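You operate a simulated robot arm through the tools that you are given. There is no shell and no other tool. Be economical: measure what you need, move in short steps, check, and stop when the job is done.

Carry out the task below with a simulated robot arm. There is one attempt and no reset: what you move stays moved.

JOB
Move the purple lead from terminal 3 to terminal 9.
Fine: blue rocker off first; back off screw 3 and tighten screw 9 with the purple driver, standing it in its holder after each; screw 3 stays backed off, the rocker stays off.

Only the result counts: the job must be done as asked and must still hold three seconds after the hand-in. Knocking over, shifting, dropping, spilling or breaking anything else fails it.

ROBOT AND FRAMES
A 5-joint arm with a three-finger gripper on a trunk, on a base that drives. Base frame: it is fixed to the floor where the robot stands at the start and does not move with it; the origin is under the middle of the robot, x ahead of it, y to its left, z up. Units: mm, rad, N and s.
With the tool pointing down near the work surface it reaches from about 320 to 660 mm from the robot's upright axis, wherever it stands. Its first joint turns from -2.897 to 2.897 rad. Places, roughly: blue rocker [500, 100, 800]; yellow knob [300, 300, 900]. The tool tilts only in the upright plane through the base axis and itself; it spins freely about its own axis. Payload 1.37 kg.
The TCP is the grasp point between the finger pads, 16 mm short of the fingertips. In the tool frame z runs along the fingers and y along their closing line. The gripper opens to 101 mm. The gripper's body begins 82 mm behind the TCP.
Orientation is that of the tool frame in the base frame, as a unit quaternion [w, x, y, z]. With the fingers straight down and closing along the base's y, the tool's x points along the base's -x, its y along +y and its z along -z.

CONTROLS
- The arm moves only by the tool arm_command. Its argument "moves" is one flat list of numbers, 7 for each row, row after row: the turn, a rotation vector about the tool's x, y, z in degrees, then the shift along the tool's x, y, z in mm, then the finger opening in mm, from 0 to 101. In form: [ax, ay, az, tx, ty, tz, claw, ax, ay, az, tx, ty, tz, claw, ...]. A call has 1 to 20 rows; each row shifts and turns the commanded pose from where the row before left it, along the tool's axes as they then stand. A row lasts 0.2 s, in which the tool goes at most 50 mm and 0.15 rad; a call with a longer step from one row to the next is refused whole, and so is a gripper value outside its range. A pose out of reach is approached as far as the arm can. The call stops where the force on the tool passes 40 N (or 10 N more than at its start, if that is more) or the arm is blocked; 0.2 s more then pass. Each finger travels about 45 mm/s and halts on what it meets, pressing with about 26 N; the grip force reading is that of the motor and also rises with nothing between the fingers. The clock runs only during rows and for 0.2 s after the last one: add rows that do not move to give the fingers time. The reply holds the time, the measured pose of the TCP, the force on the tool along the base axes, the opening and the grip force, in the units named above and with some noise, with the torque about the TCP (base axes, N m) and any sound that the robot's microphone picked up.
- Cameras (640 x 400 px; columns grow to the right, rows downward): "scene" is now at [5.7, 197.6, 1569.6]; the picture's right is [0.28, -0.96, 0.00], its down [-0.80, -0.24, -0.55] and it looks along [0.53, 0.16, -0.84] (base axes); focal length 292 px, centre (320, 200). "wrist" rides on the gripper at [72, 20, -104] in the tool frame; the picture's right is [-0.26, 0.96, 0.00], its down [-0.76, -0.21, -0.62] and it looks along [-0.60, -0.16, 0.78] (tool axes); focal length 265 px, centre (320, 200). There is no depth. A picture from a camera that has moved, and an enlarged one, comes with that camera's place and axes in the base frame and with its lens.
- grab_frame(camera): a new picture of that camera. The clock stands still meanwhile.
- slide_trunk(by): slides the trunk up (or, below 0, down) by that many mm; the arm and the scene camera ride with it, the base frame stays. It gives what a move gives, with no picture.
- roll_base(legs): drives the robot by 1 to 6 legs, each [ahead, left, turn to the left] in mm, mm and rad, along the robot's own axes; the way and the turn of a leg run together, so that a leg with both is an arc; at most 1500 mm and 3.142 rad a leg. The arm and the cameras ride along, it lands a little off, and it stops where it bumps. It gives what a move gives.
- head_to(pan, tilt): turns the head with the scene camera to pan (to the left, within 2.705 rad either way) and tilt (down, from -0.506 to 1.204), counted from straight ahead of the robot. It gives what a move gives.
- enlarge(camera, box): a new picture of the part [left, top, right, bottom] of that camera's present view, enlarged. The clock stands still meanwhile.
- close_job(): hands the job in; it is judged then, once.

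Go step by step. Nothing tells you exact positions but the pictures and the camera data: compare them with the known pose of the tool, close in by small moves and look again before you grip or let go. The budget is 120 turns and 82 pictures, counting those below and the enlarged ones. Unless the task says otherwise, let go and move clear before handing in.

The tools are called after "Call:" as a command line: name --argument value ..., lists and objects as JSON in quotes. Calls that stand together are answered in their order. arm_command: Moves the arm, as the interface text tells. Its arguments: {"type":"object","properties":{"moves":{"type":"array"}},"required":["moves"]} The other tools are called the same way: slide_trunk (by) slides the trunk up or down; roll_base (legs) drives the base; head_to (pan, tilt) turns the head that bears the scene camera; grab_frame (camera) takes a picture; enlarge (camera, box) takes an enlarged picture of a part of a camera's view; close_job () hands the job in.

At the start:

```text
time_s: 0.0
position: [177.1, 323.0, 1250.0]
ee_rot: [0.001, 0.0, 1.0, -0.001]
contact_force: [0.1, 0.1, -0.1]
torque: [0.01, 0.02, 0.05]
opening: 100.3
finger_force: 0.1
trunk travel left (down, up): [-525.0, 65.0]
robot x, y, heading: [-2.5, -0.6, -0.001]
head pan, tilt: [0.288, 0.991]
```

scene: 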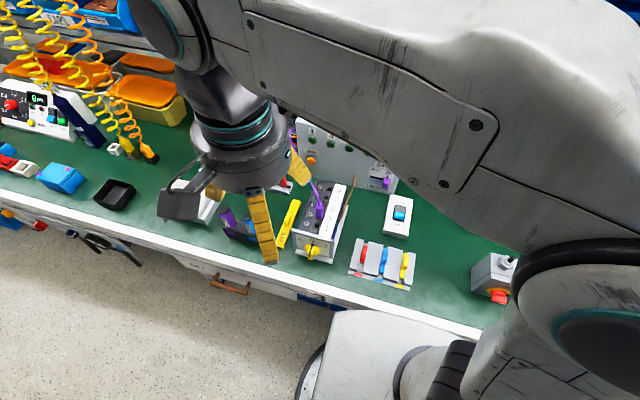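
wrist: 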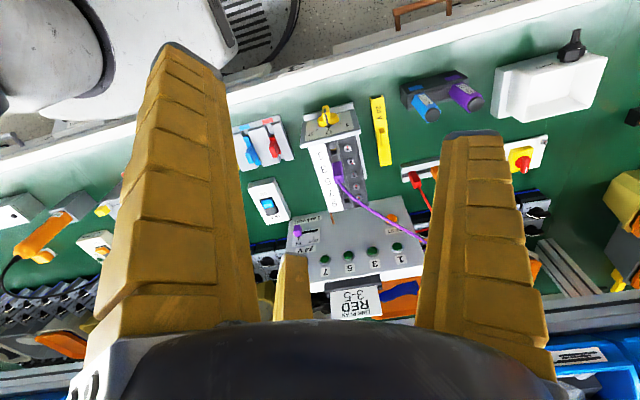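

I see the bench with a terminal block, rocker box, screwdriver holder, and a panel with numbered terminals. I'll enlarge the pictures to identify the parts first.

Call:
enlarge --camera "wrist" --box '[220, 80, 460, 320]'

Call:
enlarge --camera "scene" --box '[200, 130, 440, 300]'

```text
1.67 times, centred on (340, 200) of wrist
camera zoom: at [108.0, 341.8, 1353.3], right [0.26, 0.96, 0.0], down [0.76, -0.21, 0.62], along [0.6, -0.16, -0.78], focal length 442 px, centre (287, 200)
```

zoom: 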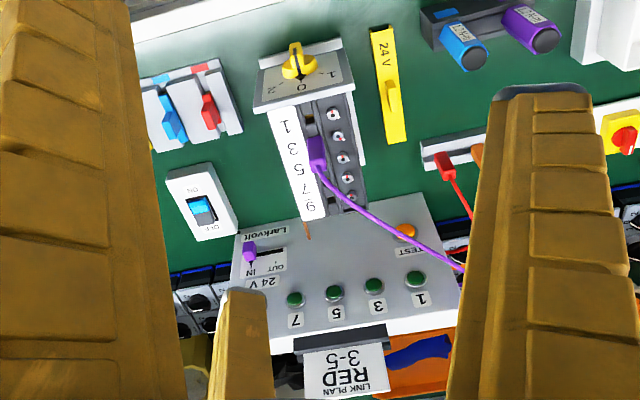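

```text
2.35 times, centred on (320, 215) of scene
camera zoom: at [5.7, 197.6, 1569.6], right [0.28, -0.96, 0.0], down [-0.8, -0.24, -0.55], along [0.53, 0.16, -0.84], focal length 687 px, centre (320, 165)
```

zoom: 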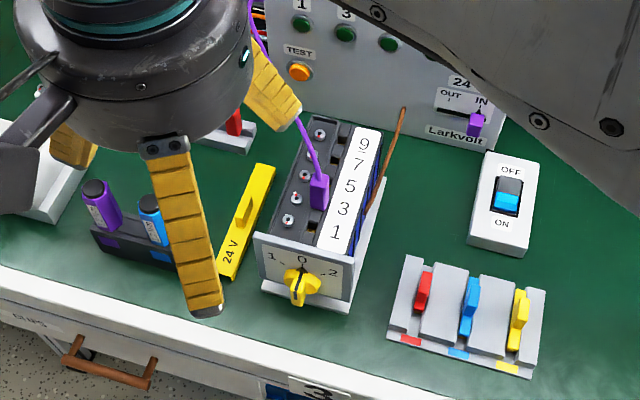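

The purple lead seems to sit near terminal 3 on the block, the purple driver stands at its left in a holder, and the rocker is around [503, 99, 815]. I'll lower the trunk for a closer look.

Call:
slide_trunk --by -210

Call:
grab_frame --camera "wrist"

Call:
grab_frame --camera "scene"

```text
time_s: 2.2
position: [177.7, 323.2, 1041.5]
ee_rot: [0.001, 0.0, 1.0, 0.0]
contact_force: [0.5, -0.3, -0.6]
torque: [0.01, 0.02, 0.01]
opening: 100.6
finger_force: 0.0
trunk travel left (down, up): [-315.0, 275.0]
robot x, y, heading: [3.2, -1.1, 0.004]
head pan, tilt: [0.288, 0.991]
```

```text
77 pictures are left
camera wrist: at [108.0, 341.8, 1143.4], right [0.26, 0.96, 0.0], down [0.76, -0.21, 0.62], along [0.6, -0.16, -0.78], focal length 265 px, centre (320, 200)
```

wrist: 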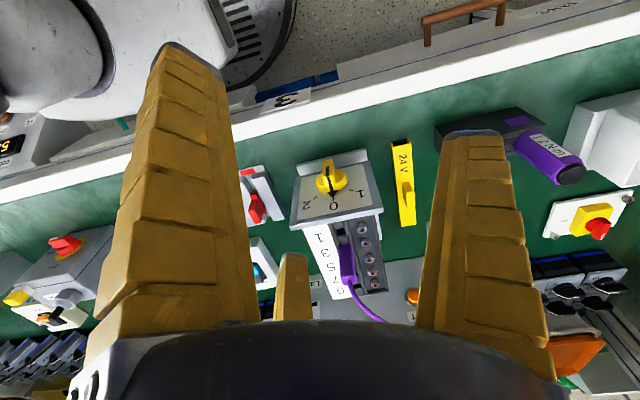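

```text
76 pictures are left
camera scene: at [5.7, 197.5, 1359.6], right [0.28, -0.96, 0.0], down [-0.8, -0.24, -0.55], along [0.53, 0.16, -0.84], focal length 292 px, centre (320, 200)
```

scene: 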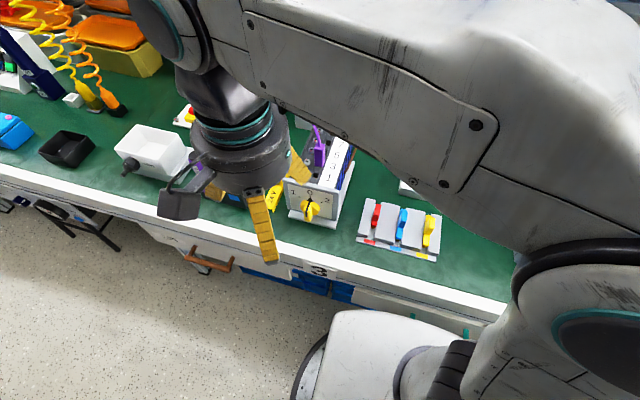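

The block's top is at about z 918, x 340–457, with the plug near [356, 305, 957]; the panel is behind it at x≈560. Next I go above the rocker for a close look.

Call:
arm_command --moves '[0, 0, 0, 0, 0, -30, 100, 0, 0, 0, 0, 0, -30, 100, 0, 0, 0, -35.7, -32.5, 0, 100, 0, 0, 0, -35.7, -32.5, 0, 100, 0, 0, 0, -35.7, -32.5, 0, 100, 0, 0, 0, -35.7, -32.5, 0, 100, 0, 0, 0, -35.7, -32.5, 0, 100, 0, 0, 0, -35.7, -32.5, 0, 100, 0, 0, 0, 0, 0, 39, 100, 0, 0, 0, 0, 0, 39, 100, 0, 0, 0, 0, 0, 39, 100, 0, 0, 0, 0, 0, 39, 100, 0, 0, 0, 0, 0, 0, 100]'

Call:
grab_frame --camera "wrist"

Call:
grab_frame --camera "scene"

```text
time_s: 5.0
position: [392.0, 125.4, 942.9]
ee_rot: [0.0, 0.001, 1.0, 0.0]
contact_force: [-0.2, 0.4, -0.7]
torque: [0.01, 0.02, 0.05]
opening: 99.9
finger_force: 0.0
trunk travel left (down, up): [-315.0, 275.0]
robot x, y, heading: [-0.3, 0.3, -0.001]
head pan, tilt: [0.288, 0.991]
```

```text
75 pictures are left
camera wrist: at [322.0, 145.9, 1047.0], right [0.26, 0.96, 0.0], down [0.76, -0.21, 0.62], along [0.6, -0.16, -0.78], focal length 265 px, centre (320, 200)
```

wrist: 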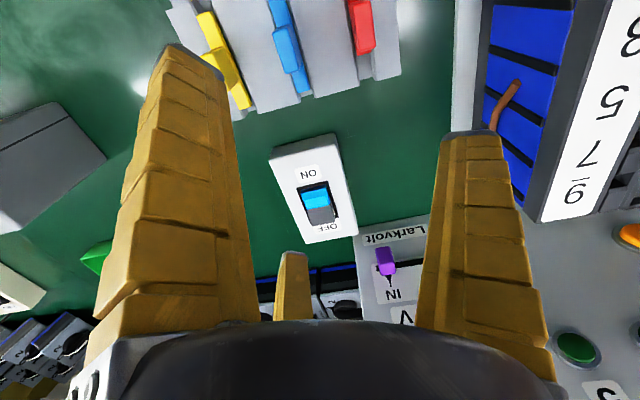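

```text
74 pictures are left
camera scene: at [5.9, 197.6, 1359.6], right [0.28, -0.96, 0.0], down [-0.8, -0.24, -0.55], along [0.53, 0.16, -0.84], focal length 292 px, centre (320, 200)
```

scene: 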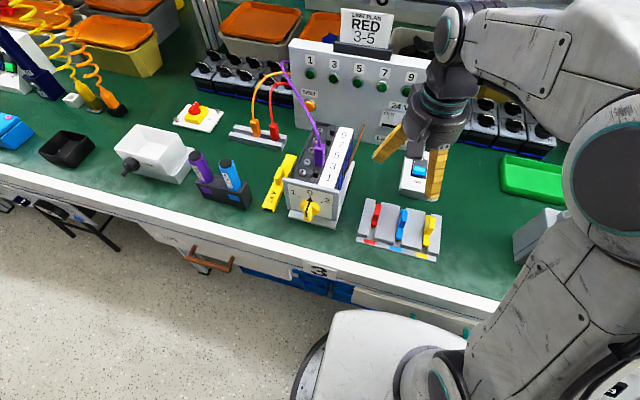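

The scene view is clear now. I'll zoom on the block, drivers and panel from the scene camera, and on the rocker from the wrist.

Call:
enlarge --camera "scene" --box '[260, 110, 370, 230]'

Call:
enlarge --camera "wrist" --box '[260, 120, 430, 280]'

Call:
enlarge --camera "scene" --box '[170, 130, 280, 220]'

```text
3.33 times, centred on (315, 170) of scene
camera zoom: at [5.9, 197.6, 1359.6], right [0.28, -0.96, 0.0], down [-0.8, -0.24, -0.55], along [0.53, 0.16, -0.84], focal length 973 px, centre (337, 300)
```

zoom: 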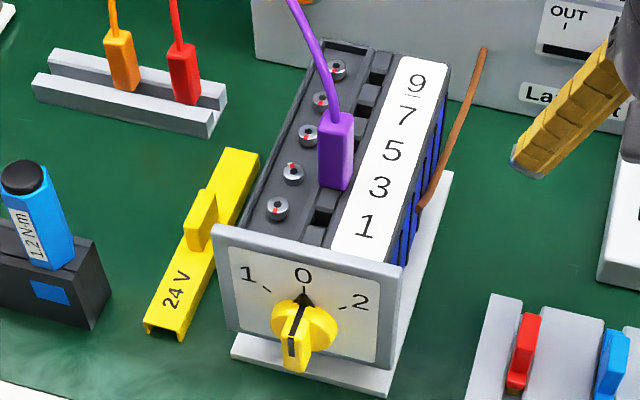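

```text
2.50 times, centred on (345, 200) of wrist
camera zoom: at [322.0, 145.9, 1047.0], right [0.26, 0.96, 0.0], down [0.76, -0.21, 0.62], along [0.6, -0.16, -0.78], focal length 664 px, centre (258, 200)
```

zoom: 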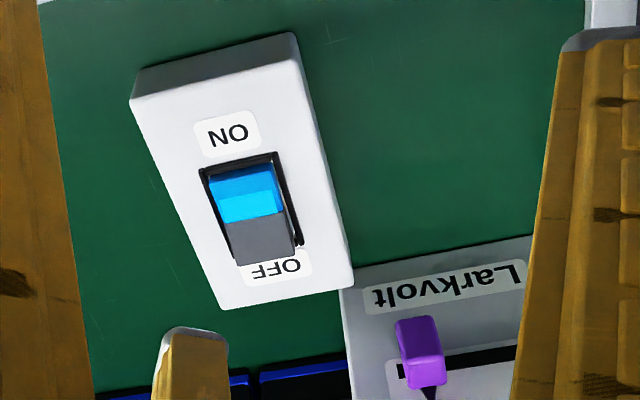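

```text
4.44 times, centred on (225, 175) of scene
camera zoom: at [5.9, 197.6, 1359.6], right [0.28, -0.96, 0.0], down [-0.8, -0.24, -0.55], along [0.53, 0.16, -0.84], focal length 1298 px, centre (742, 311)
```

zoom: 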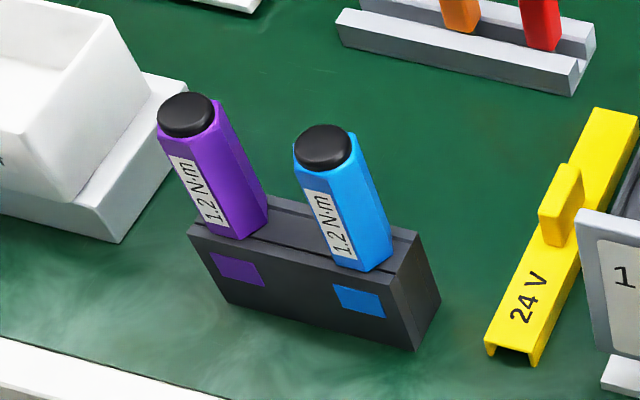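

The rocker is ON (blue end down, grey OFF end raised at about [527, 94, 815]). I'll spin and tilt the tool slightly so that the wrist keeps clear of the panel, close the fingers, and come over the OFF end.

Call:
arm_command --moves '[0, 0, -5, 0, 0, 0, 60, 0, 0, -5, 0, 0, 0, 30, 0, -7, 0, 0, 0, 0, 0, 0, -7, 0, 0, 0, 0, 0, 0, -7, 0, 0, 0, 0, 0, 0, 0, 0, 0, 0, 0, 0, 0, 0, 0, 0, 0, 0, 0, 0, 0, 0, 0, 0, 0, 0]'

```text
time_s: 6.8
position: [402.3, 94.9, 941.8]
ee_rot: [0.178, -0.089, 0.98, 0.032]
contact_force: [-0.1, -0.4, 1.1]
torque: [0.0, 0.0, -0.01]
opening: 0.2
finger_force: 26.2
out of reach, approached as far as the arm can: row 3, 4, 5
trunk travel left (down, up): [-315.0, 275.0]
robot x, y, heading: [-3.3, -1.0, -0.0]
head pan, tilt: [0.288, 0.991]
```

The tilt is slightly limited off the radial plane, but usable. I'm moving to just above the rocker's OFF end now.

Call:
arm_command --moves '[0, 0, 0, -19.2, -14.6, 32.3, 0, 0, 0, 0, -19.2, -14.6, 32.3, 0, 0, 0, 0, -19.2, -14.6, 32.3, 0, 0, 0, 0, -19.2, -14.6, 32.3, 0, 0, 0, 0, 0, 0, 0, 0]'

Call:
grab_frame --camera "wrist"

Call:
grab_frame --camera "scene"

```text
time_s: 8.1
position: [531.9, 59.0, 852.1]
ee_rot: [0.182, -0.084, 0.98, 0.007]
contact_force: [0.9, -0.5, -0.4]
torque: [-0.01, 0.04, -0.01]
opening: 0.2
finger_force: 26.0
out of reach, approached as far as the arm can: row 1, 4
trunk travel left (down, up): [-315.0, 275.0]
robot x, y, heading: [-1.8, -2.9, 0.002]
head pan, tilt: [0.288, 0.991]
```

```text
70 pictures are left
camera wrist: at [426.3, 62.5, 923.0], right [0.08, 0.99, 0.08], down [0.51, -0.11, 0.85], along [0.86, -0.03, -0.52], focal length 265 px, centre (320, 200)
```

wrist: 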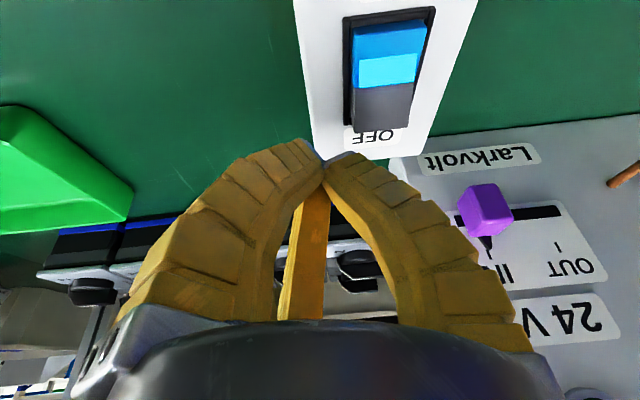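

```text
69 pictures are left
camera scene: at [6.0, 197.5, 1359.6], right [0.28, -0.96, 0.0], down [-0.8, -0.24, -0.55], along [0.53, 0.16, -0.84], focal length 292 px, centre (320, 200)
```

scene: 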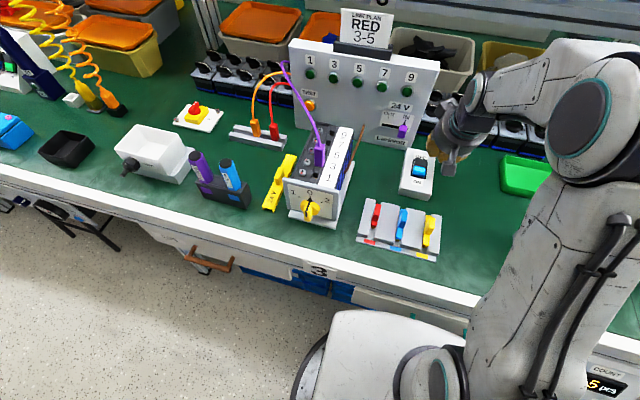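

Commands start from the measured pose. The OFF end is about 35 mm to the left; I shift over it and then check.

Call:
arm_command --moves '[0, 0, 0, 3.2, 18.3, -1.5, 0, 0, 0, 0, 3.1, 18.4, -1.6, 0, 0, 0, 0, 0, 0, 0, 0]'

Call:
grab_frame --camera "wrist"

Call:
enlarge --camera "scene" --box '[370, 110, 490, 210]'

```text
time_s: 8.8
position: [516.9, 94.0, 851.6]
ee_rot: [0.181, -0.087, 0.979, 0.021]
contact_force: [0.2, 0.5, -0.2]
torque: [-0.02, -0.05, 0.0]
opening: 0.0
finger_force: 25.9
trunk travel left (down, up): [-315.0, 275.0]
robot x, y, heading: [-2.3, 0.4, -0.005]
head pan, tilt: [0.288, 0.991]
```

```text
68 pictures are left
camera wrist: at [412.0, 94.2, 922.9], right [0.07, 0.99, 0.1], down [0.51, -0.13, 0.85], along [0.85, -0.01, -0.52], focal length 265 px, centre (320, 200)
```

wrist: 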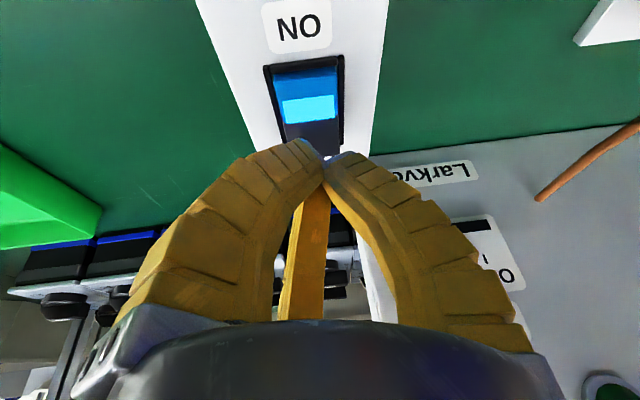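

```text
4.00 times, centred on (430, 160) of scene
camera zoom: at [5.7, 197.6, 1359.6], right [0.28, -0.96, 0.0], down [-0.8, -0.24, -0.55], along [0.53, 0.16, -0.84], focal length 1168 px, centre (-120, 360)
```

zoom: 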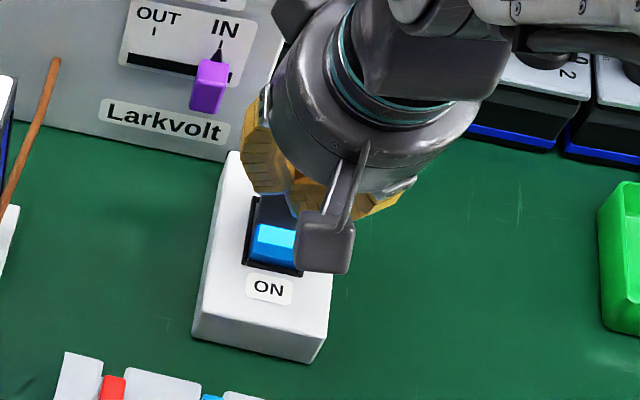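

Fingertips are about 20 mm above the OFF half of the rocker. I'll press straight down in small steps.

Call:
arm_command --moves '[0, 0, 0, 1.8, 0, 4.7, 0, 0, 0, 0, 1.8, 0, 4.7, 0, 0, 0, 0, 1.8, 0, 4.7, 0, 0, 0, 0, 1.8, 0, 4.7, 0, 0, 0, 0, 1.8, 0, 4.7, 0, 0, 0, 0, 1.8, 0, 4.7, 0, 0, 0, 0, 1.8, 0, 4.7, 0]'

```text
time_s: 10.0
position: [519.3, 95.1, 836.7]
ee_rot: [0.193, -0.087, 0.977, 0.023]
contact_force: [-11.3, -1.3, 20.9]
torque: [-0.2, 0.51, -0.01]
opening: 0.0
finger_force: 26.0
trunk travel left (down, up): [-315.0, 275.0]
robot x, y, heading: [-0.2, -0.8, 0.002]
head pan, tilt: [0.288, 0.991]
stopped in row 5: the force on the tool passed its limit at 44 N (the readings are from after the stop); the commanded pose is now the measured one
```

Contact at tip z≈821 with high force; I'll back off and look at whether the rocker switched.

Call:
arm_command --moves '[0, 0, 0, -10, 0, -28, 0, 0, 0, 0, 0, 0, -30, 0, 0, 0, 0, 0, 0, 0, 0]'

Call:
enlarge --camera "wrist" --box '[220, 0, 420, 180]'

```text
time_s: 10.8
position: [506.3, 91.4, 891.3]
ee_rot: [0.19, -0.087, 0.978, 0.021]
contact_force: [-0.6, 0.4, 0.4]
torque: [0.02, 0.0, 0.0]
opening: 0.0
finger_force: 26.0
trunk travel left (down, up): [-315.0, 275.0]
robot x, y, heading: [2.6, 0.9, 0.001]
head pan, tilt: [0.288, 0.991]
```

```text
2.22 times, centred on (320, 90) of wrist
camera zoom: at [401.9, 91.2, 960.9], right [0.07, 0.99, 0.11], down [0.5, -0.13, 0.86], along [0.86, -0.01, -0.5], focal length 590 px, centre (320, 444)
```

zoom: 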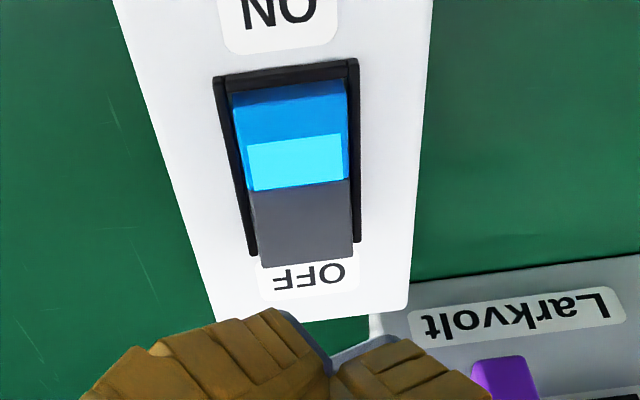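

The rocker hasn't flipped: I pushed too near its pivot. I'll push again nearer the end of the grey half (about 8 mm farther).

Call:
arm_command --moves '[0, 0, 0, -1.8, -0.6, 23, 0, 0, 0, 0, -1.9, -0.6, 23, 0, 0, 0, 0, 1.1, 0, 2.8, 0, 0, 0, 0, 1.1, 0, 2.8, 0, 0, 0, 0, 1.1, 0, 2.8, 0, 0, 0, 0, 1.1, 0, 2.8, 0, 0, 0, 0, 1.1, 0, 2.8, 0, 0, 0, 0, 1.1, 0, 2.8, 0, 0, 0, 0, 1.1, 0, 2.8, 0]'

```text
time_s: 12.8
position: [531.6, 95.7, 834.9]
ee_rot: [0.199, -0.087, 0.976, 0.023]
contact_force: [3.3, -0.4, 38.4]
torque: [-0.31, 0.57, -0.03]
opening: 0.0
finger_force: 26.6
trunk travel left (down, up): [-315.0, 275.0]
robot x, y, heading: [1.1, 4.3, -0.002]
head pan, tilt: [0.288, 0.991]
heard: click
```

Heard a click. Backing off to verify.

Call:
arm_command --moves '[0, 0, 0, -10, 0, -28, 0, 0, 0, 0, 0, 0, -30, 0, 0, 0, 0, 0, 0, 0, 0]'

Call:
enlarge --camera "wrist" --box '[220, 0, 420, 180]'

```text
time_s: 13.6
position: [517.0, 91.8, 885.4]
ee_rot: [0.189, -0.087, 0.978, 0.021]
contact_force: [0.7, -0.5, 0.4]
torque: [-0.02, 0.01, -0.01]
opening: 0.0
finger_force: 26.2
trunk travel left (down, up): [-315.0, 275.0]
robot x, y, heading: [3.0, -1.3, 0.004]
head pan, tilt: [0.288, 0.991]
```

```text
2.22 times, centred on (320, 90) of wrist
camera zoom: at [411.0, 92.3, 955.4], right [0.07, 0.99, 0.11], down [0.5, -0.13, 0.86], along [0.86, -0.01, -0.5], focal length 590 px, centre (320, 444)
```

zoom: 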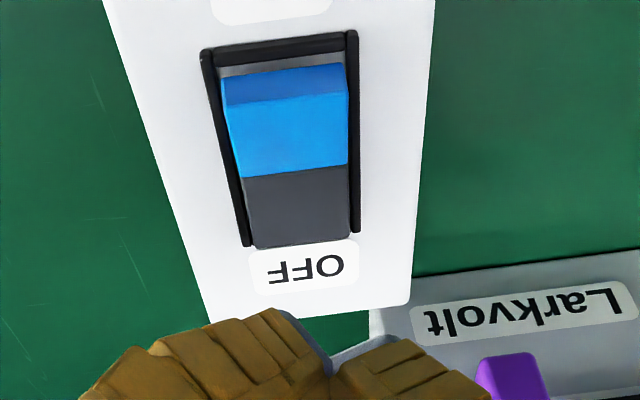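

The rocker is now OFF. Next I retreat upward, restore the vertical tool, raise the trunk, and shift the base back and left to bring both the driver (~[322, 560]) and the block into comfortable reach.

Call:
arm_command --moves '[0, 0, 0, 0, 0, -40, 0, 0, 0, 0, 0, 0, -40, 0, 0, 0, 0, 0, 0, -40, 0, 0, 7.2, 0, 0, 0, 0, 30, 0, 7.3, 0, 0, 0, 0, 60, 0, 7.3, 0, 0, 0, 0, 100, 0, 0, 0, 0, 0, -30, 100, 0, 0, 0, 0, 0, -30, 100]'

Call:
slide_trunk --by 100

Call:
roll_base --legs '[[-80, 0, 0], [0, 180, 0]]'

Call:
grab_frame --camera "scene"

```text
time_s: 15.4
position: [471.3, 81.3, 1056.5]
ee_rot: [0.002, -0.09, 0.996, 0.0]
contact_force: [-0.3, 0.1, -0.6]
torque: [0.0, -0.01, -0.01]
opening: 100.0
finger_force: 0.1
trunk travel left (down, up): [-315.0, 275.0]
robot x, y, heading: [-2.2, 2.3, 0.0]
head pan, tilt: [0.288, 0.991]
```

```text
time_s: 16.8
position: [471.5, 81.9, 1158.3]
ee_rot: [0.003, -0.09, 0.996, 0.0]
contact_force: [0.0, -0.4, 0.2]
torque: [-0.01, -0.02, -0.03]
opening: 99.9
finger_force: 0.1
trunk travel left (down, up): [-415.0, 175.0]
robot x, y, heading: [0.5, 1.4, -0.002]
head pan, tilt: [0.288, 0.991]
```

```text
time_s: 18.9
position: [394.2, 261.2, 1157.5]
ee_rot: [0.002, -0.09, 0.996, 0.0]
contact_force: [-0.2, -0.1, -0.9]
torque: [-0.01, 0.03, 0.02]
opening: 99.8
finger_force: 0.0
trunk travel left (down, up): [-415.0, 175.0]
robot x, y, heading: [-78.6, 177.0, 0.002]
head pan, tilt: [0.288, 0.991]
```

```text
64 pictures are left
camera scene: at [-73.6, 377.9, 1459.5], right [0.28, -0.96, 0.0], down [-0.8, -0.24, -0.55], along [0.53, 0.16, -0.84], focal length 292 px, centre (320, 200)
```

scene: 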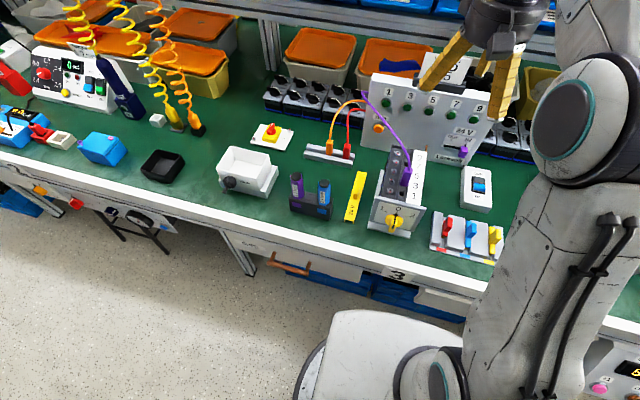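

Base moved without contact. I take zoomed scene views from here for triangulation.

Call:
enlarge --camera "scene" --box '[270, 155, 360, 235]'

Call:
enlarge --camera "scene" --box '[350, 90, 450, 240]'

Call:
grab_frame --camera "wrist"

```text
5.00 times, centred on (315, 195) of scene
camera zoom: at [-73.6, 377.9, 1459.5], right [0.28, -0.96, 0.0], down [-0.8, -0.24, -0.55], along [0.53, 0.16, -0.84], focal length 1460 px, centre (345, 225)
```

zoom: 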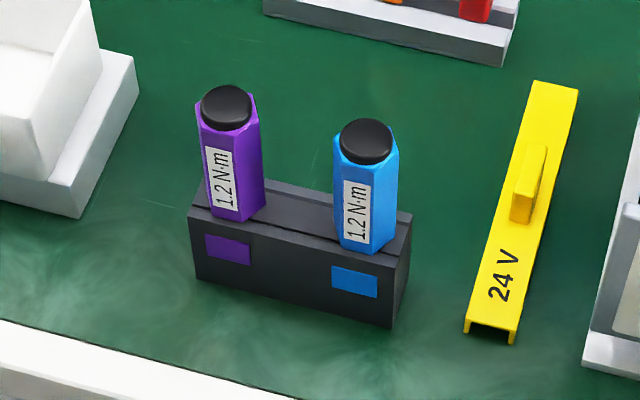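

```text
2.67 times, centred on (400, 165) of scene
camera zoom: at [-73.6, 377.9, 1459.5], right [0.28, -0.96, 0.0], down [-0.8, -0.24, -0.55], along [0.53, 0.16, -0.84], focal length 778 px, centre (107, 293)
```

zoom: 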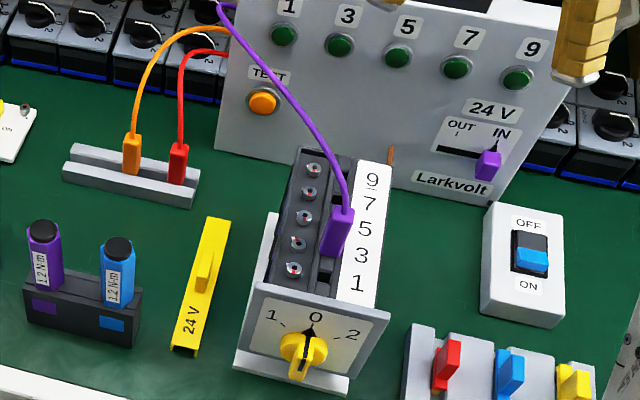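

```text
61 pictures are left
camera wrist: at [319.1, 269.0, 1261.3], right [0.09, 1.0, 0.0], down [0.78, -0.07, 0.62], along [0.62, -0.05, -0.78], focal length 265 px, centre (320, 200)
```

wrist: 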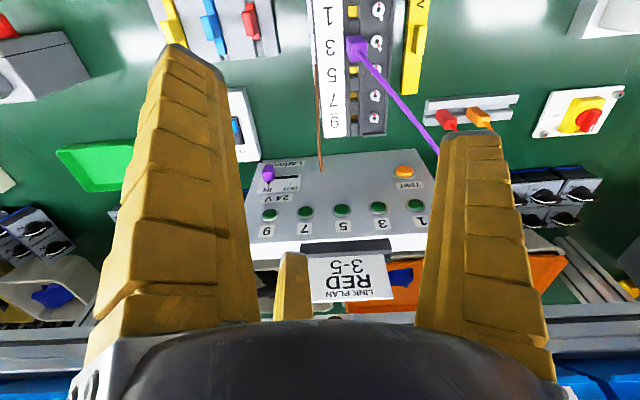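

Triangulated: purple driver handle vertical at about [319, 554], top z 915; screw 3 at [370.5, 336, 909]; screw 9 at [464, 336, 907]. I'll spin the tool to close along x (across the hex flats, clear of the blue driver) and go above the purple driver.

Call:
arm_command --moves '[0, 0, -7.97, 0, 0, 0, 100, 0, 0, -7.97, 0, 0, 0, 100, 0, 0, -7.97, 0, 0, 0, 90, 0, 0, -7.97, 0, 0, 0, 80, 0, 0, -7.97, 0, 0, 0, 70, 0, 0, -7.97, 0, 0, 0, 70, 0, 0, -7.97, 0, 0, 0, 70, 0, 0, -7.97, 0, 0, 0, 70, 0, 0, -7.97, 0, 0, 0, 70, 0, 0, -7.97, 0, 0, 0, 70, 0, 0, 0, -36.6, 9.4, 18.75, 70, 0, 0, 0, -36.6, 9.4, 18.75, 70, 0, 0, 0, -36.6, 9.4, 18.75, 70, 0, 0, 0, -36.6, 9.4, 18.75, 70, 0, 0, 0, -36.6, 9.4, 18.75, 70, 0, 0, 0, -36.6, 9.4, 18.75, 70, 0, 0, 0, -36.6, 9.4, 18.75, 70, 0, 0, 0, -36.6, 9.4, 18.75, 70, 0, 0, 0, 0, 0, 0, 70]'

Call:
grab_frame --camera "wrist"

Call:
grab_frame --camera "scene"

```text
time_s: 22.9
position: [319.6, 553.1, 1005.4]
ee_rot: [0.002, -0.707, 0.708, 0.0]
contact_force: [-0.2, 0.7, 0.4]
torque: [-0.02, -0.03, 0.02]
opening: 73.1
finger_force: 2.2
trunk travel left (down, up): [-415.0, 175.0]
robot x, y, heading: [-81.0, 176.6, 0.005]
head pan, tilt: [0.288, 0.991]
```

```text
60 pictures are left
camera wrist: at [300.8, 481.1, 1110.4], right [-0.96, 0.27, 0.0], down [0.21, 0.75, 0.62], along [0.17, 0.6, -0.78], focal length 265 px, centre (320, 200)
```

wrist: 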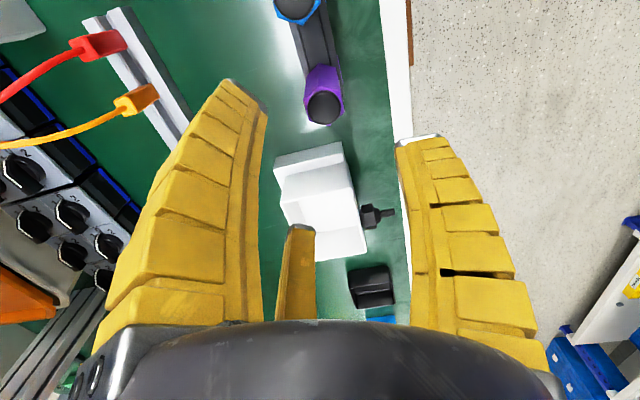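

```text
59 pictures are left
camera scene: at [-73.6, 377.4, 1459.6], right [0.28, -0.96, 0.0], down [-0.8, -0.24, -0.55], along [0.53, 0.16, -0.84], focal length 292 px, centre (320, 200)
```

scene: 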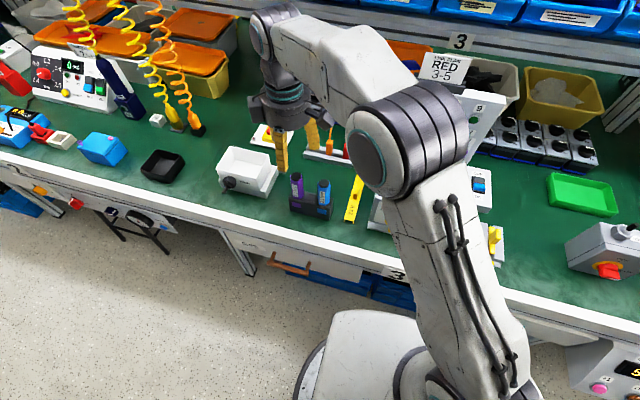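

The cap measures at about [317, 549.5] from the wrist view. I lower to just above it and look again.

Call:
arm_command --moves '[0, 0, 0, 1.5, 1, 30, 70, 0, 0, 0, 1.5, 1, 30, 70, 0, 0, 0, 0, 0, 0, 70]'

Call:
grab_frame --camera "wrist"

Call:
enlarge --camera "scene" --box '[240, 120, 350, 230]'

```text
time_s: 23.7
position: [315.6, 550.2, 946.1]
ee_rot: [-0.002, 0.708, -0.707, 0.0]
contact_force: [0.1, 0.7, -0.1]
torque: [-0.01, 0.01, 0.01]
opening: 72.6
finger_force: 2.1
trunk travel left (down, up): [-415.0, 175.0]
robot x, y, heading: [-74.2, 178.1, -0.003]
head pan, tilt: [0.288, 0.991]
```

```text
58 pictures are left
camera wrist: at [298.2, 478.2, 1050.4], right [-0.96, 0.27, 0.0], down [0.21, 0.75, 0.62], along [0.17, 0.6, -0.78], focal length 265 px, centre (320, 200)
```

wrist: 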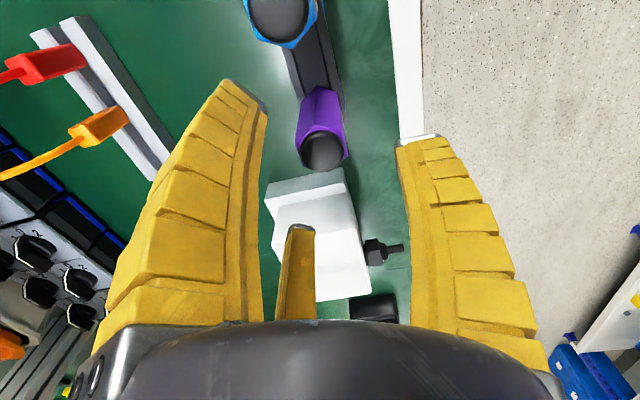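

```text
3.64 times, centred on (295, 175) of scene
camera zoom: at [-73.6, 377.3, 1459.6], right [0.28, -0.96, 0.0], down [-0.8, -0.24, -0.55], along [0.53, 0.16, -0.84], focal length 1062 px, centre (411, 291)
```

zoom: 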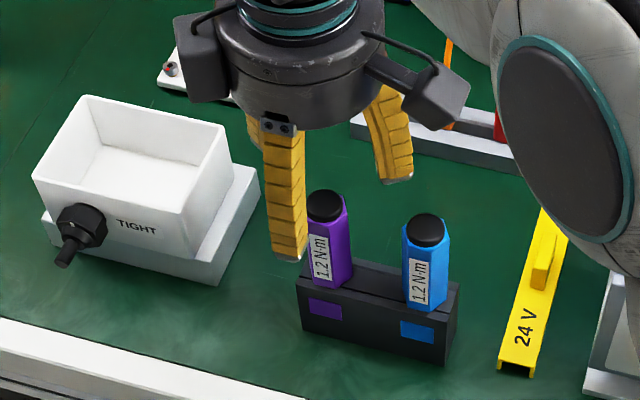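

Aligned within ~2 mm. I descend to z≈893 around the upper handle and check before gripping.

Call:
arm_command --moves '[0, 0, 0, 0, -1.5, 18, 70, 0, 0, 0, 0, 0, 18, 70, 0, 0, 0, 0, 0, 17, 70, 0, 0, 0, 0, 0, 0, 70]'

Call:
grab_frame --camera "wrist"

```text
time_s: 24.7
position: [317.1, 552.2, 893.6]
ee_rot: [0.003, -0.707, 0.708, 0.0]
contact_force: [0.4, -0.3, 0.9]
torque: [-0.04, -0.02, 0.02]
opening: 72.7
finger_force: 2.1
trunk travel left (down, up): [-415.0, 175.0]
robot x, y, heading: [-77.6, 181.9, -0.0]
head pan, tilt: [0.288, 0.991]
```

```text
56 pictures are left
camera wrist: at [299.5, 480.5, 997.7], right [-0.96, 0.27, 0.0], down [0.21, 0.75, 0.62], along [0.17, 0.6, -0.78], focal length 265 px, centre (320, 200)
```

wrist: 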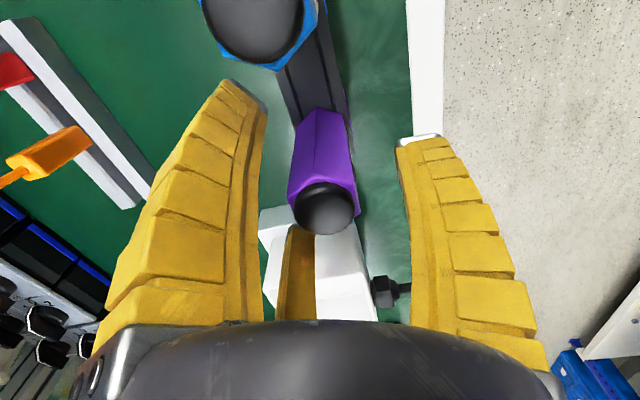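

The hex flats face ±x as wanted and the driver is centred. I close the gripper.

Call:
arm_command --moves '[0, 0, 0, 1.5, 0, 0, 60, 0, 0, 0, 0, 0, 0, 45, 0, 0, 0, 0, 0, 0, 30, 0, 0, 0, 0, 0, 0, 15, 0, 0, 0, 0, 0, 0, 15, 0, 0, 0, 0, 0, 0, 15]'

```text
time_s: 26.1
position: [316.8, 551.8, 895.2]
ee_rot: [-0.003, 0.707, -0.707, 0.001]
contact_force: [-0.3, -1.4, 6.0]
torque: [-0.02, 0.0, -0.01]
opening: 21.9
finger_force: 26.2
trunk travel left (down, up): [-415.0, 175.0]
robot x, y, heading: [-79.4, 180.2, -0.002]
head pan, tilt: [0.288, 0.991]
```

Gripped at 21.9 mm. I lift straight up and check the driver in both cameras.

Call:
arm_command --moves '[0, 0, 0, 0, 0, -20, 15, 0, 0, 0, 0, 0, -20, 15, 0, 0, 0, 0, 0, -30, 15, 0, 0, 0, 0, 0, -40, 15, 0, 0, 0, 0, 0, -40, 15, 0, 0, 0, 0, 0, 0, 15]'

Call:
enlarge --camera "scene" --box '[230, 80, 390, 220]'

Call:
grab_frame --camera "wrist"

```text
time_s: 27.5
position: [318.6, 549.0, 1044.7]
ee_rot: [0.003, -0.707, 0.707, 0.001]
contact_force: [-0.5, 0.2, -0.5]
torque: [0.0, -0.01, -0.02]
opening: 20.3
finger_force: 25.7
trunk travel left (down, up): [-415.0, 175.0]
robot x, y, heading: [-76.9, 182.0, -0.001]
head pan, tilt: [0.288, 0.991]
```

```text
2.86 times, centred on (310, 150) of scene
camera zoom: at [-73.6, 377.3, 1459.6], right [0.28, -0.96, 0.0], down [-0.8, -0.24, -0.55], along [0.53, 0.16, -0.84], focal length 834 px, centre (349, 343)
```

zoom: 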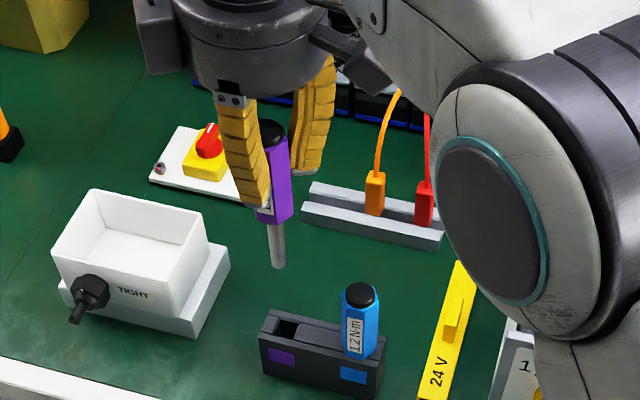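

```text
54 pictures are left
camera wrist: at [300.3, 476.9, 1149.1], right [-0.96, 0.27, 0.0], down [0.21, 0.75, 0.62], along [0.17, 0.6, -0.78], focal length 265 px, centre (320, 200)
```

wrist: 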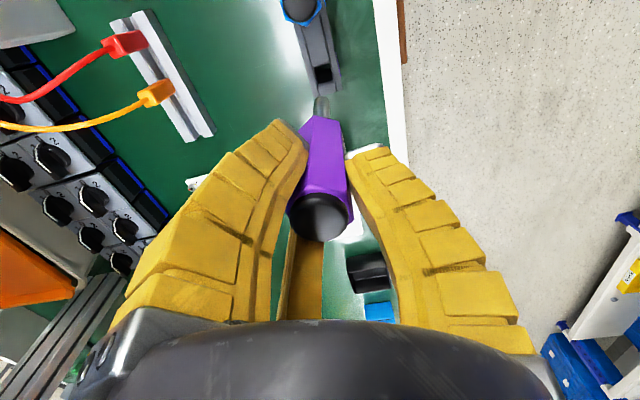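

Driver is firmly held; its tip is about 118 mm below the TCP. From the wrist data screw 3 is at about [371, 331] and screw 9 at [462, 332]. I move above screw 3, high.

Call:
arm_command --moves '[0, 0, 0, 0, 0, -48, 15, 0, 0, 0, 0, 0, -48, 15, 0, 0, 0, 36.3, -8.7, 0, 15, 0, 0, 0, 36.3, -8.7, 0, 15, 0, 0, 0, 36.3, -8.7, 0, 15, 0, 0, 0, 36.3, -8.7, 0, 15, 0, 0, 0, 36.3, -8.7, 0, 15, 0, 0, 0, 36.3, -8.7, 0, 15, 0, 0, 0, 0, 0, 0, 15]'

Call:
grab_frame --camera "wrist"

Call:
grab_frame --camera "scene"

```text
time_s: 29.5
position: [364.7, 325.5, 1133.6]
ee_rot: [0.003, -0.707, 0.707, -0.001]
contact_force: [-0.4, 0.1, -2.0]
torque: [0.02, 0.02, 0.01]
opening: 20.1
finger_force: 25.3
out of reach, approached as far as the arm can: row 2
trunk travel left (down, up): [-415.0, 175.0]
robot x, y, heading: [-80.3, 181.8, 0.005]
head pan, tilt: [0.288, 0.991]
```

```text
53 pictures are left
camera wrist: at [345.8, 253.3, 1238.0], right [-0.96, 0.26, 0.0], down [0.2, 0.76, 0.62], along [0.17, 0.6, -0.78], focal length 265 px, centre (320, 200)
```

wrist: 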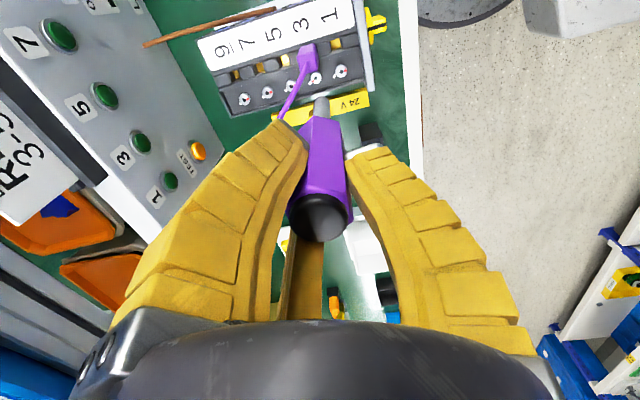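

```text
52 pictures are left
camera scene: at [-73.6, 377.1, 1459.6], right [0.28, -0.96, 0.0], down [-0.8, -0.24, -0.55], along [0.53, 0.16, -0.84], focal length 292 px, centre (320, 200)
```

scene: 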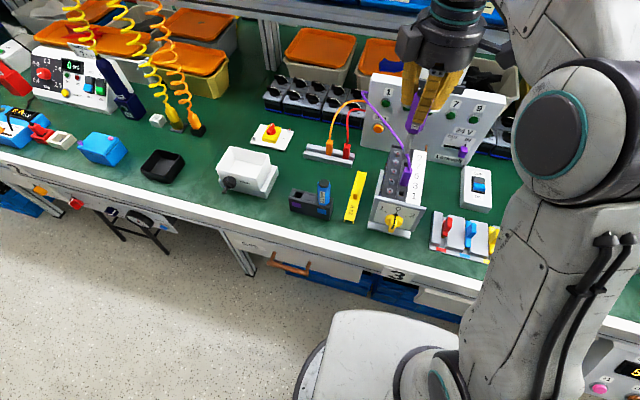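

Very useful view: I zoom to measure screws and tip.

Call:
enlarge --camera "wrist" --box '[220, 20, 380, 130]'

```text
3.64 times, centred on (300, 75) of wrist
camera zoom: at [345.8, 253.3, 1238.0], right [-0.96, 0.26, 0.0], down [0.2, 0.76, 0.62], along [0.17, 0.6, -0.78], focal length 965 px, centre (393, 654)
```

zoom: 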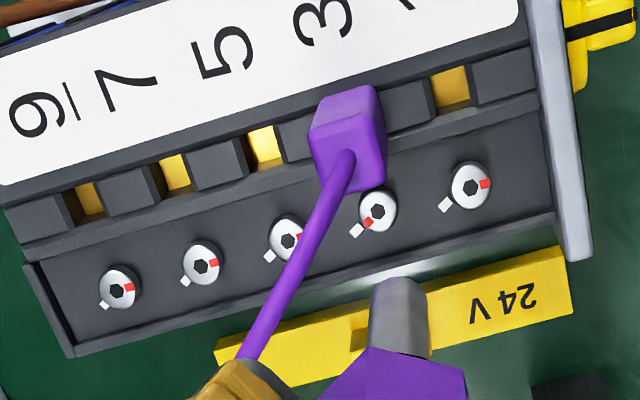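

I see hex-socket screws; screw 3's red mark sits on its white tick (tight) while the others are turned away (loose). I lower over screw 3, tip ending about 25 mm above it, and recheck.

Call:
arm_command --moves '[0, 0, 0, -5.3, -8.4, 0, 15, 0, 0, 0, 0, 0, 26, 15, 0, 0, 0, 0, 0, 26, 15, 0, 0, 0, 0, 0, 27, 15, 0, 0, 0, 0, 0, 0, 15]'

Call:
enlarge --camera "wrist" --box '[240, 40, 400, 140]'

Call:
enlarge --camera "scene" --box '[340, 60, 460, 240]'

```text
time_s: 30.7
position: [376.0, 332.1, 1055.6]
ee_rot: [0.003, -0.707, 0.707, 0.0]
contact_force: [0.8, -0.5, -0.4]
torque: [0.03, 0.03, 0.01]
opening: 20.2
finger_force: 25.8
trunk travel left (down, up): [-415.0, 175.0]
robot x, y, heading: [-82.2, 179.7, 0.001]
head pan, tilt: [0.288, 0.991]
```

```text
4.00 times, centred on (320, 90) of wrist
camera zoom: at [356.4, 259.8, 1158.6], right [-0.96, 0.27, 0.0], down [0.2, 0.75, 0.62], along [0.17, 0.6, -0.78], focal length 1062 px, centre (320, 640)
```

zoom: 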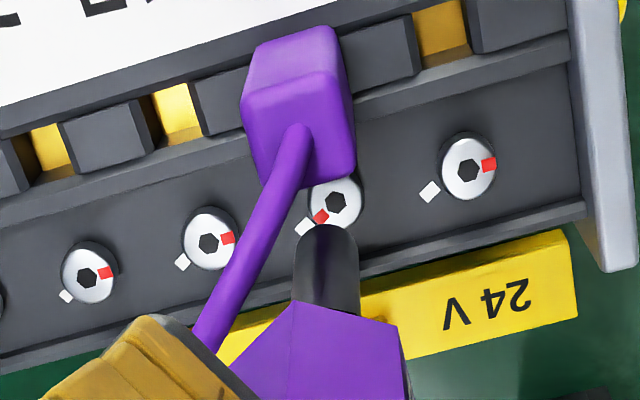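

```text
2.22 times, centred on (400, 150) of scene
camera zoom: at [-73.5, 377.2, 1459.6], right [0.28, -0.96, 0.0], down [-0.8, -0.24, -0.55], along [0.53, 0.16, -0.84], focal length 649 px, centre (142, 311)
```

zoom: 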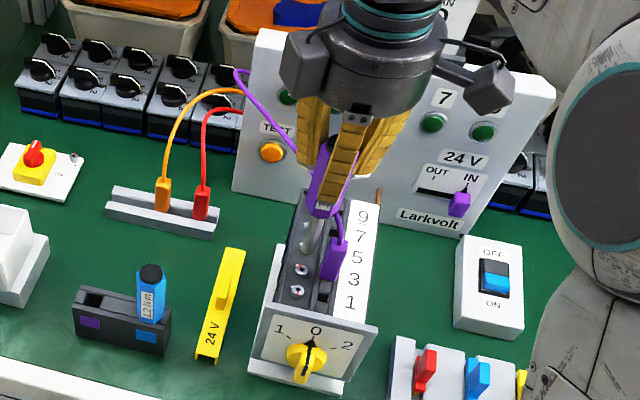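

Tip is roughly aligned (within ~1.5 mm). I nudge and lower 14 mm and check again.

Call:
arm_command --moves '[0, 0, 0, 0.7, 0.7, 7, 15, 0, 0, 0, 0, 0, 7, 15, 0, 0, 0, 0, 0, 0, 15]'

Call:
enlarge --camera "wrist" --box '[260, 50, 380, 130]'

```text
time_s: 31.5
position: [373.2, 331.0, 1040.5]
ee_rot: [-0.002, 0.707, -0.707, 0.001]
contact_force: [0.6, -0.5, -1.1]
torque: [0.01, 0.04, 0.01]
opening: 20.2
finger_force: 26.0
trunk travel left (down, up): [-415.0, 175.0]
robot x, y, heading: [-80.0, 184.5, 0.004]
head pan, tilt: [0.288, 0.991]
```

```text
5.00 times, centred on (320, 90) of wrist
camera zoom: at [353.6, 258.8, 1144.1], right [-0.96, 0.27, 0.0], down [0.2, 0.75, 0.62], along [0.17, 0.6, -0.78], focal length 1327 px, centre (320, 750)
```

zoom: 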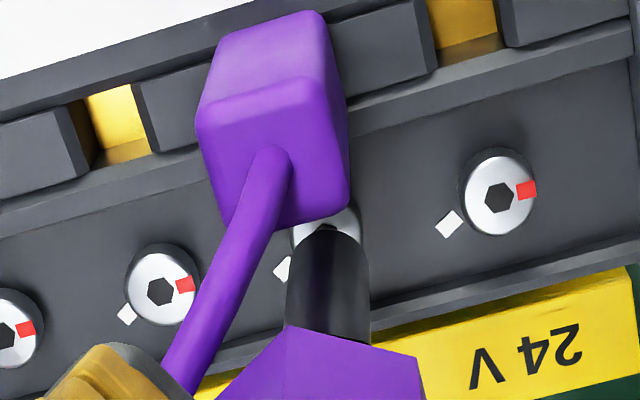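

Aligned to within about 1 mm of screw 3. I descend gently.

Call:
arm_command --moves '[0, 0, 0, 0, 0.5, 3, 15, 0, 0, 0, 0, 0, 3, 15, 0, 0, 0, 0, 0, 2, 15, 0, 0, 0, 0, 0, 0, 15]'

```text
time_s: 32.5
position: [371.0, 330.4, 1031.1]
ee_rot: [0.003, -0.707, 0.708, -0.001]
contact_force: [-0.3, 0.1, -0.9]
torque: [0.01, 0.01, -0.01]
opening: 19.8
finger_force: 26.0
trunk travel left (down, up): [-415.0, 175.0]
robot x, y, heading: [-79.1, 178.1, -0.002]
head pan, tilt: [0.288, 0.991]
```

No contact yet; I check lateral position again since readings drifted slightly.

Call:
enlarge --camera "wrist" --box '[260, 50, 380, 130]'

```text
5.00 times, centred on (320, 90) of wrist
camera zoom: at [352.4, 258.5, 1136.1], right [-0.96, 0.27, 0.0], down [0.2, 0.75, 0.62], along [0.17, 0.6, -0.78], focal length 1327 px, centre (320, 750)
```

zoom: 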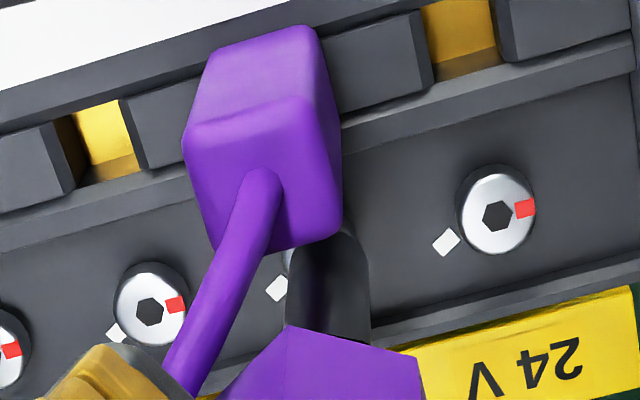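

Offset about +1 mm in x, +0.6 in y needed. I correct it and descend further in small steps.

Call:
arm_command --moves '[0, 0, 0, -0.6, -1, 0, 15, 0, 0, 0, 0, 0, 2, 15, 0, 0, 0, 0, 0, 2, 15, 0, 0, 0, 0, 0, 2, 15, 0, 0, 0, 0, 0, 0, 15]'

```text
time_s: 33.7
position: [371.7, 331.4, 1026.5]
ee_rot: [-0.002, 0.708, -0.707, 0.002]
contact_force: [-0.2, -0.2, -0.7]
torque: [-0.01, -0.01, 0.02]
opening: 19.8
finger_force: 25.9
trunk travel left (down, up): [-415.0, 175.0]
robot x, y, heading: [-81.4, 181.8, -0.001]
head pan, tilt: [0.288, 0.991]
```

Call:
arm_command --moves '[0, 0, 0, 0, 0, 2, 15, 0, 0, 0, 0, 0, 2, 15, 0, 0, 0, 0, 0, 2, 15, 0, 0, 0, 0, 0, 2, 15, 0, 0, 0, 0, 0, 0, 15]'

Call:
enlarge --camera "wrist" --box '[260, 50, 380, 130]'

```text
time_s: 34.9
position: [370.7, 331.0, 1021.5]
ee_rot: [0.004, -0.707, 0.707, -0.002]
contact_force: [-0.5, 0.4, 14.7]
torque: [-0.02, 0.01, 0.0]
opening: 24.6
finger_force: 26.2
trunk travel left (down, up): [-415.0, 175.0]
robot x, y, heading: [-76.7, 182.1, -0.001]
head pan, tilt: [0.288, 0.991]
```

```text
5.00 times, centred on (320, 90) of wrist
camera zoom: at [352.8, 259.2, 1124.1], right [-0.96, 0.27, -0.01], down [0.2, 0.75, 0.62], along [0.17, 0.6, -0.78], focal length 1327 px, centre (320, 750)
```

zoom: 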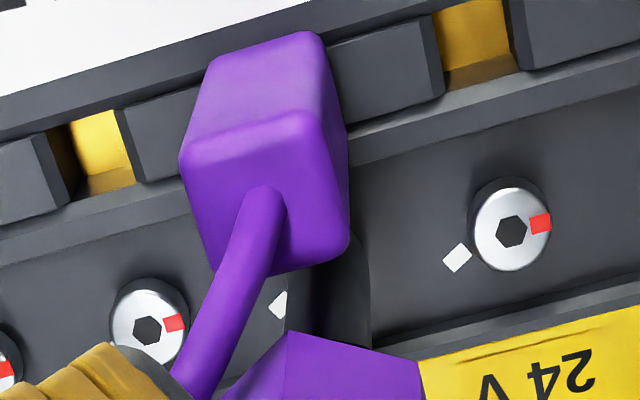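

Contact at 14.7 N, so the bit is on the screw. I try a small counter-clockwise turn and watch the torque.

Call:
arm_command --moves '[0, 0, -8, 0, 0, 0.5, 15, 0, 0, -8, 0, 0, 0.5, 15, 0, 0, -8, 0, 0, 0, 15, 0, 0, 0, 0, 0, 0, 15]'

Call:
enlarge --camera "wrist" --box '[240, 40, 400, 140]'

```text
time_s: 35.9
position: [370.0, 331.0, 1018.4]
ee_rot: [-0.004, 0.839, -0.544, 0.003]
contact_force: [0.8, 1.0, 24.6]
torque: [0.06, -0.14, 0.01]
opening: 29.6
finger_force: 26.2
trunk travel left (down, up): [-415.0, 175.0]
robot x, y, heading: [-81.5, 179.3, 0.0]
head pan, tilt: [0.288, 0.991]
```

```text
4.00 times, centred on (320, 90) of wrist
camera zoom: at [383.5, 257.4, 1122.6], right [-0.99, -0.15, -0.01], down [-0.12, 0.77, 0.62], along [-0.09, 0.62, -0.78], focal length 1062 px, centre (320, 640)
```

zoom: 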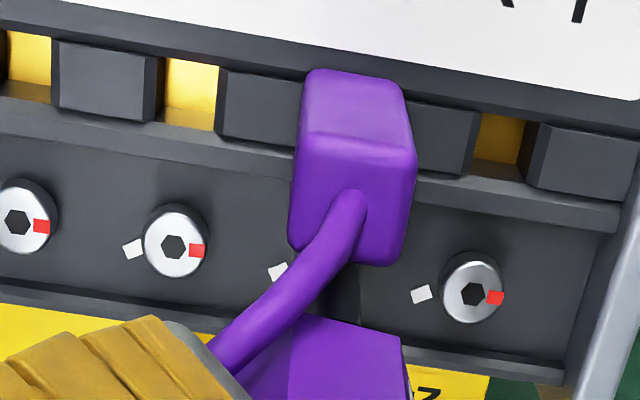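

The opening grew to 29.6 mm, so the driver may be slipping or tilting in the grip. I look from the scene camera and a full wrist frame.

Call:
enlarge --camera "scene" --box '[350, 70, 450, 210]'

Call:
grab_frame --camera "wrist"

```text
2.86 times, centred on (400, 140) of scene
camera zoom: at [-75.3, 376.7, 1459.8], right [0.28, -0.96, 0.0], down [-0.8, -0.24, -0.55], along [0.53, 0.16, -0.84], focal length 834 px, centre (91, 371)
```

zoom: 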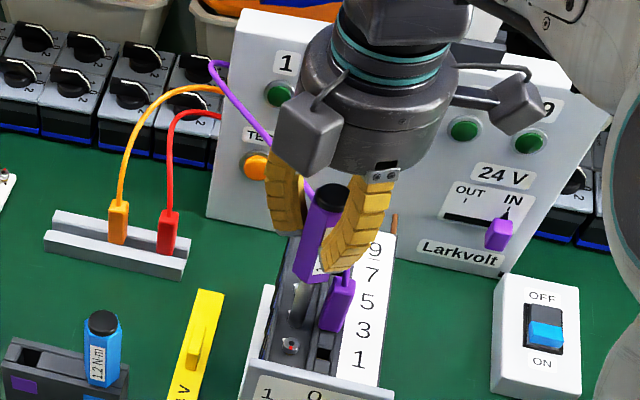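

```text
43 pictures are left
camera wrist: at [383.5, 257.4, 1122.6], right [-0.99, -0.15, -0.01], down [-0.12, 0.77, 0.62], along [-0.09, 0.62, -0.78], focal length 265 px, centre (320, 200)
```

wrist: 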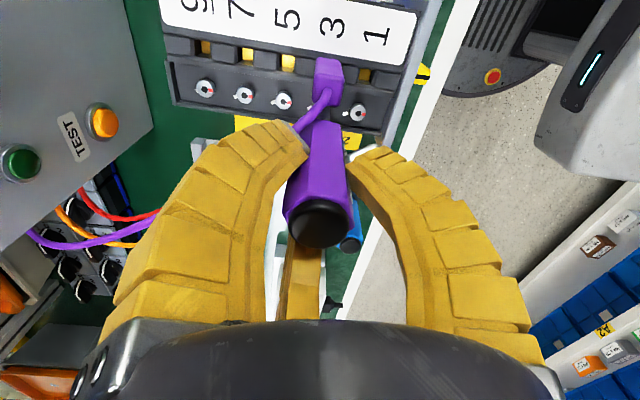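

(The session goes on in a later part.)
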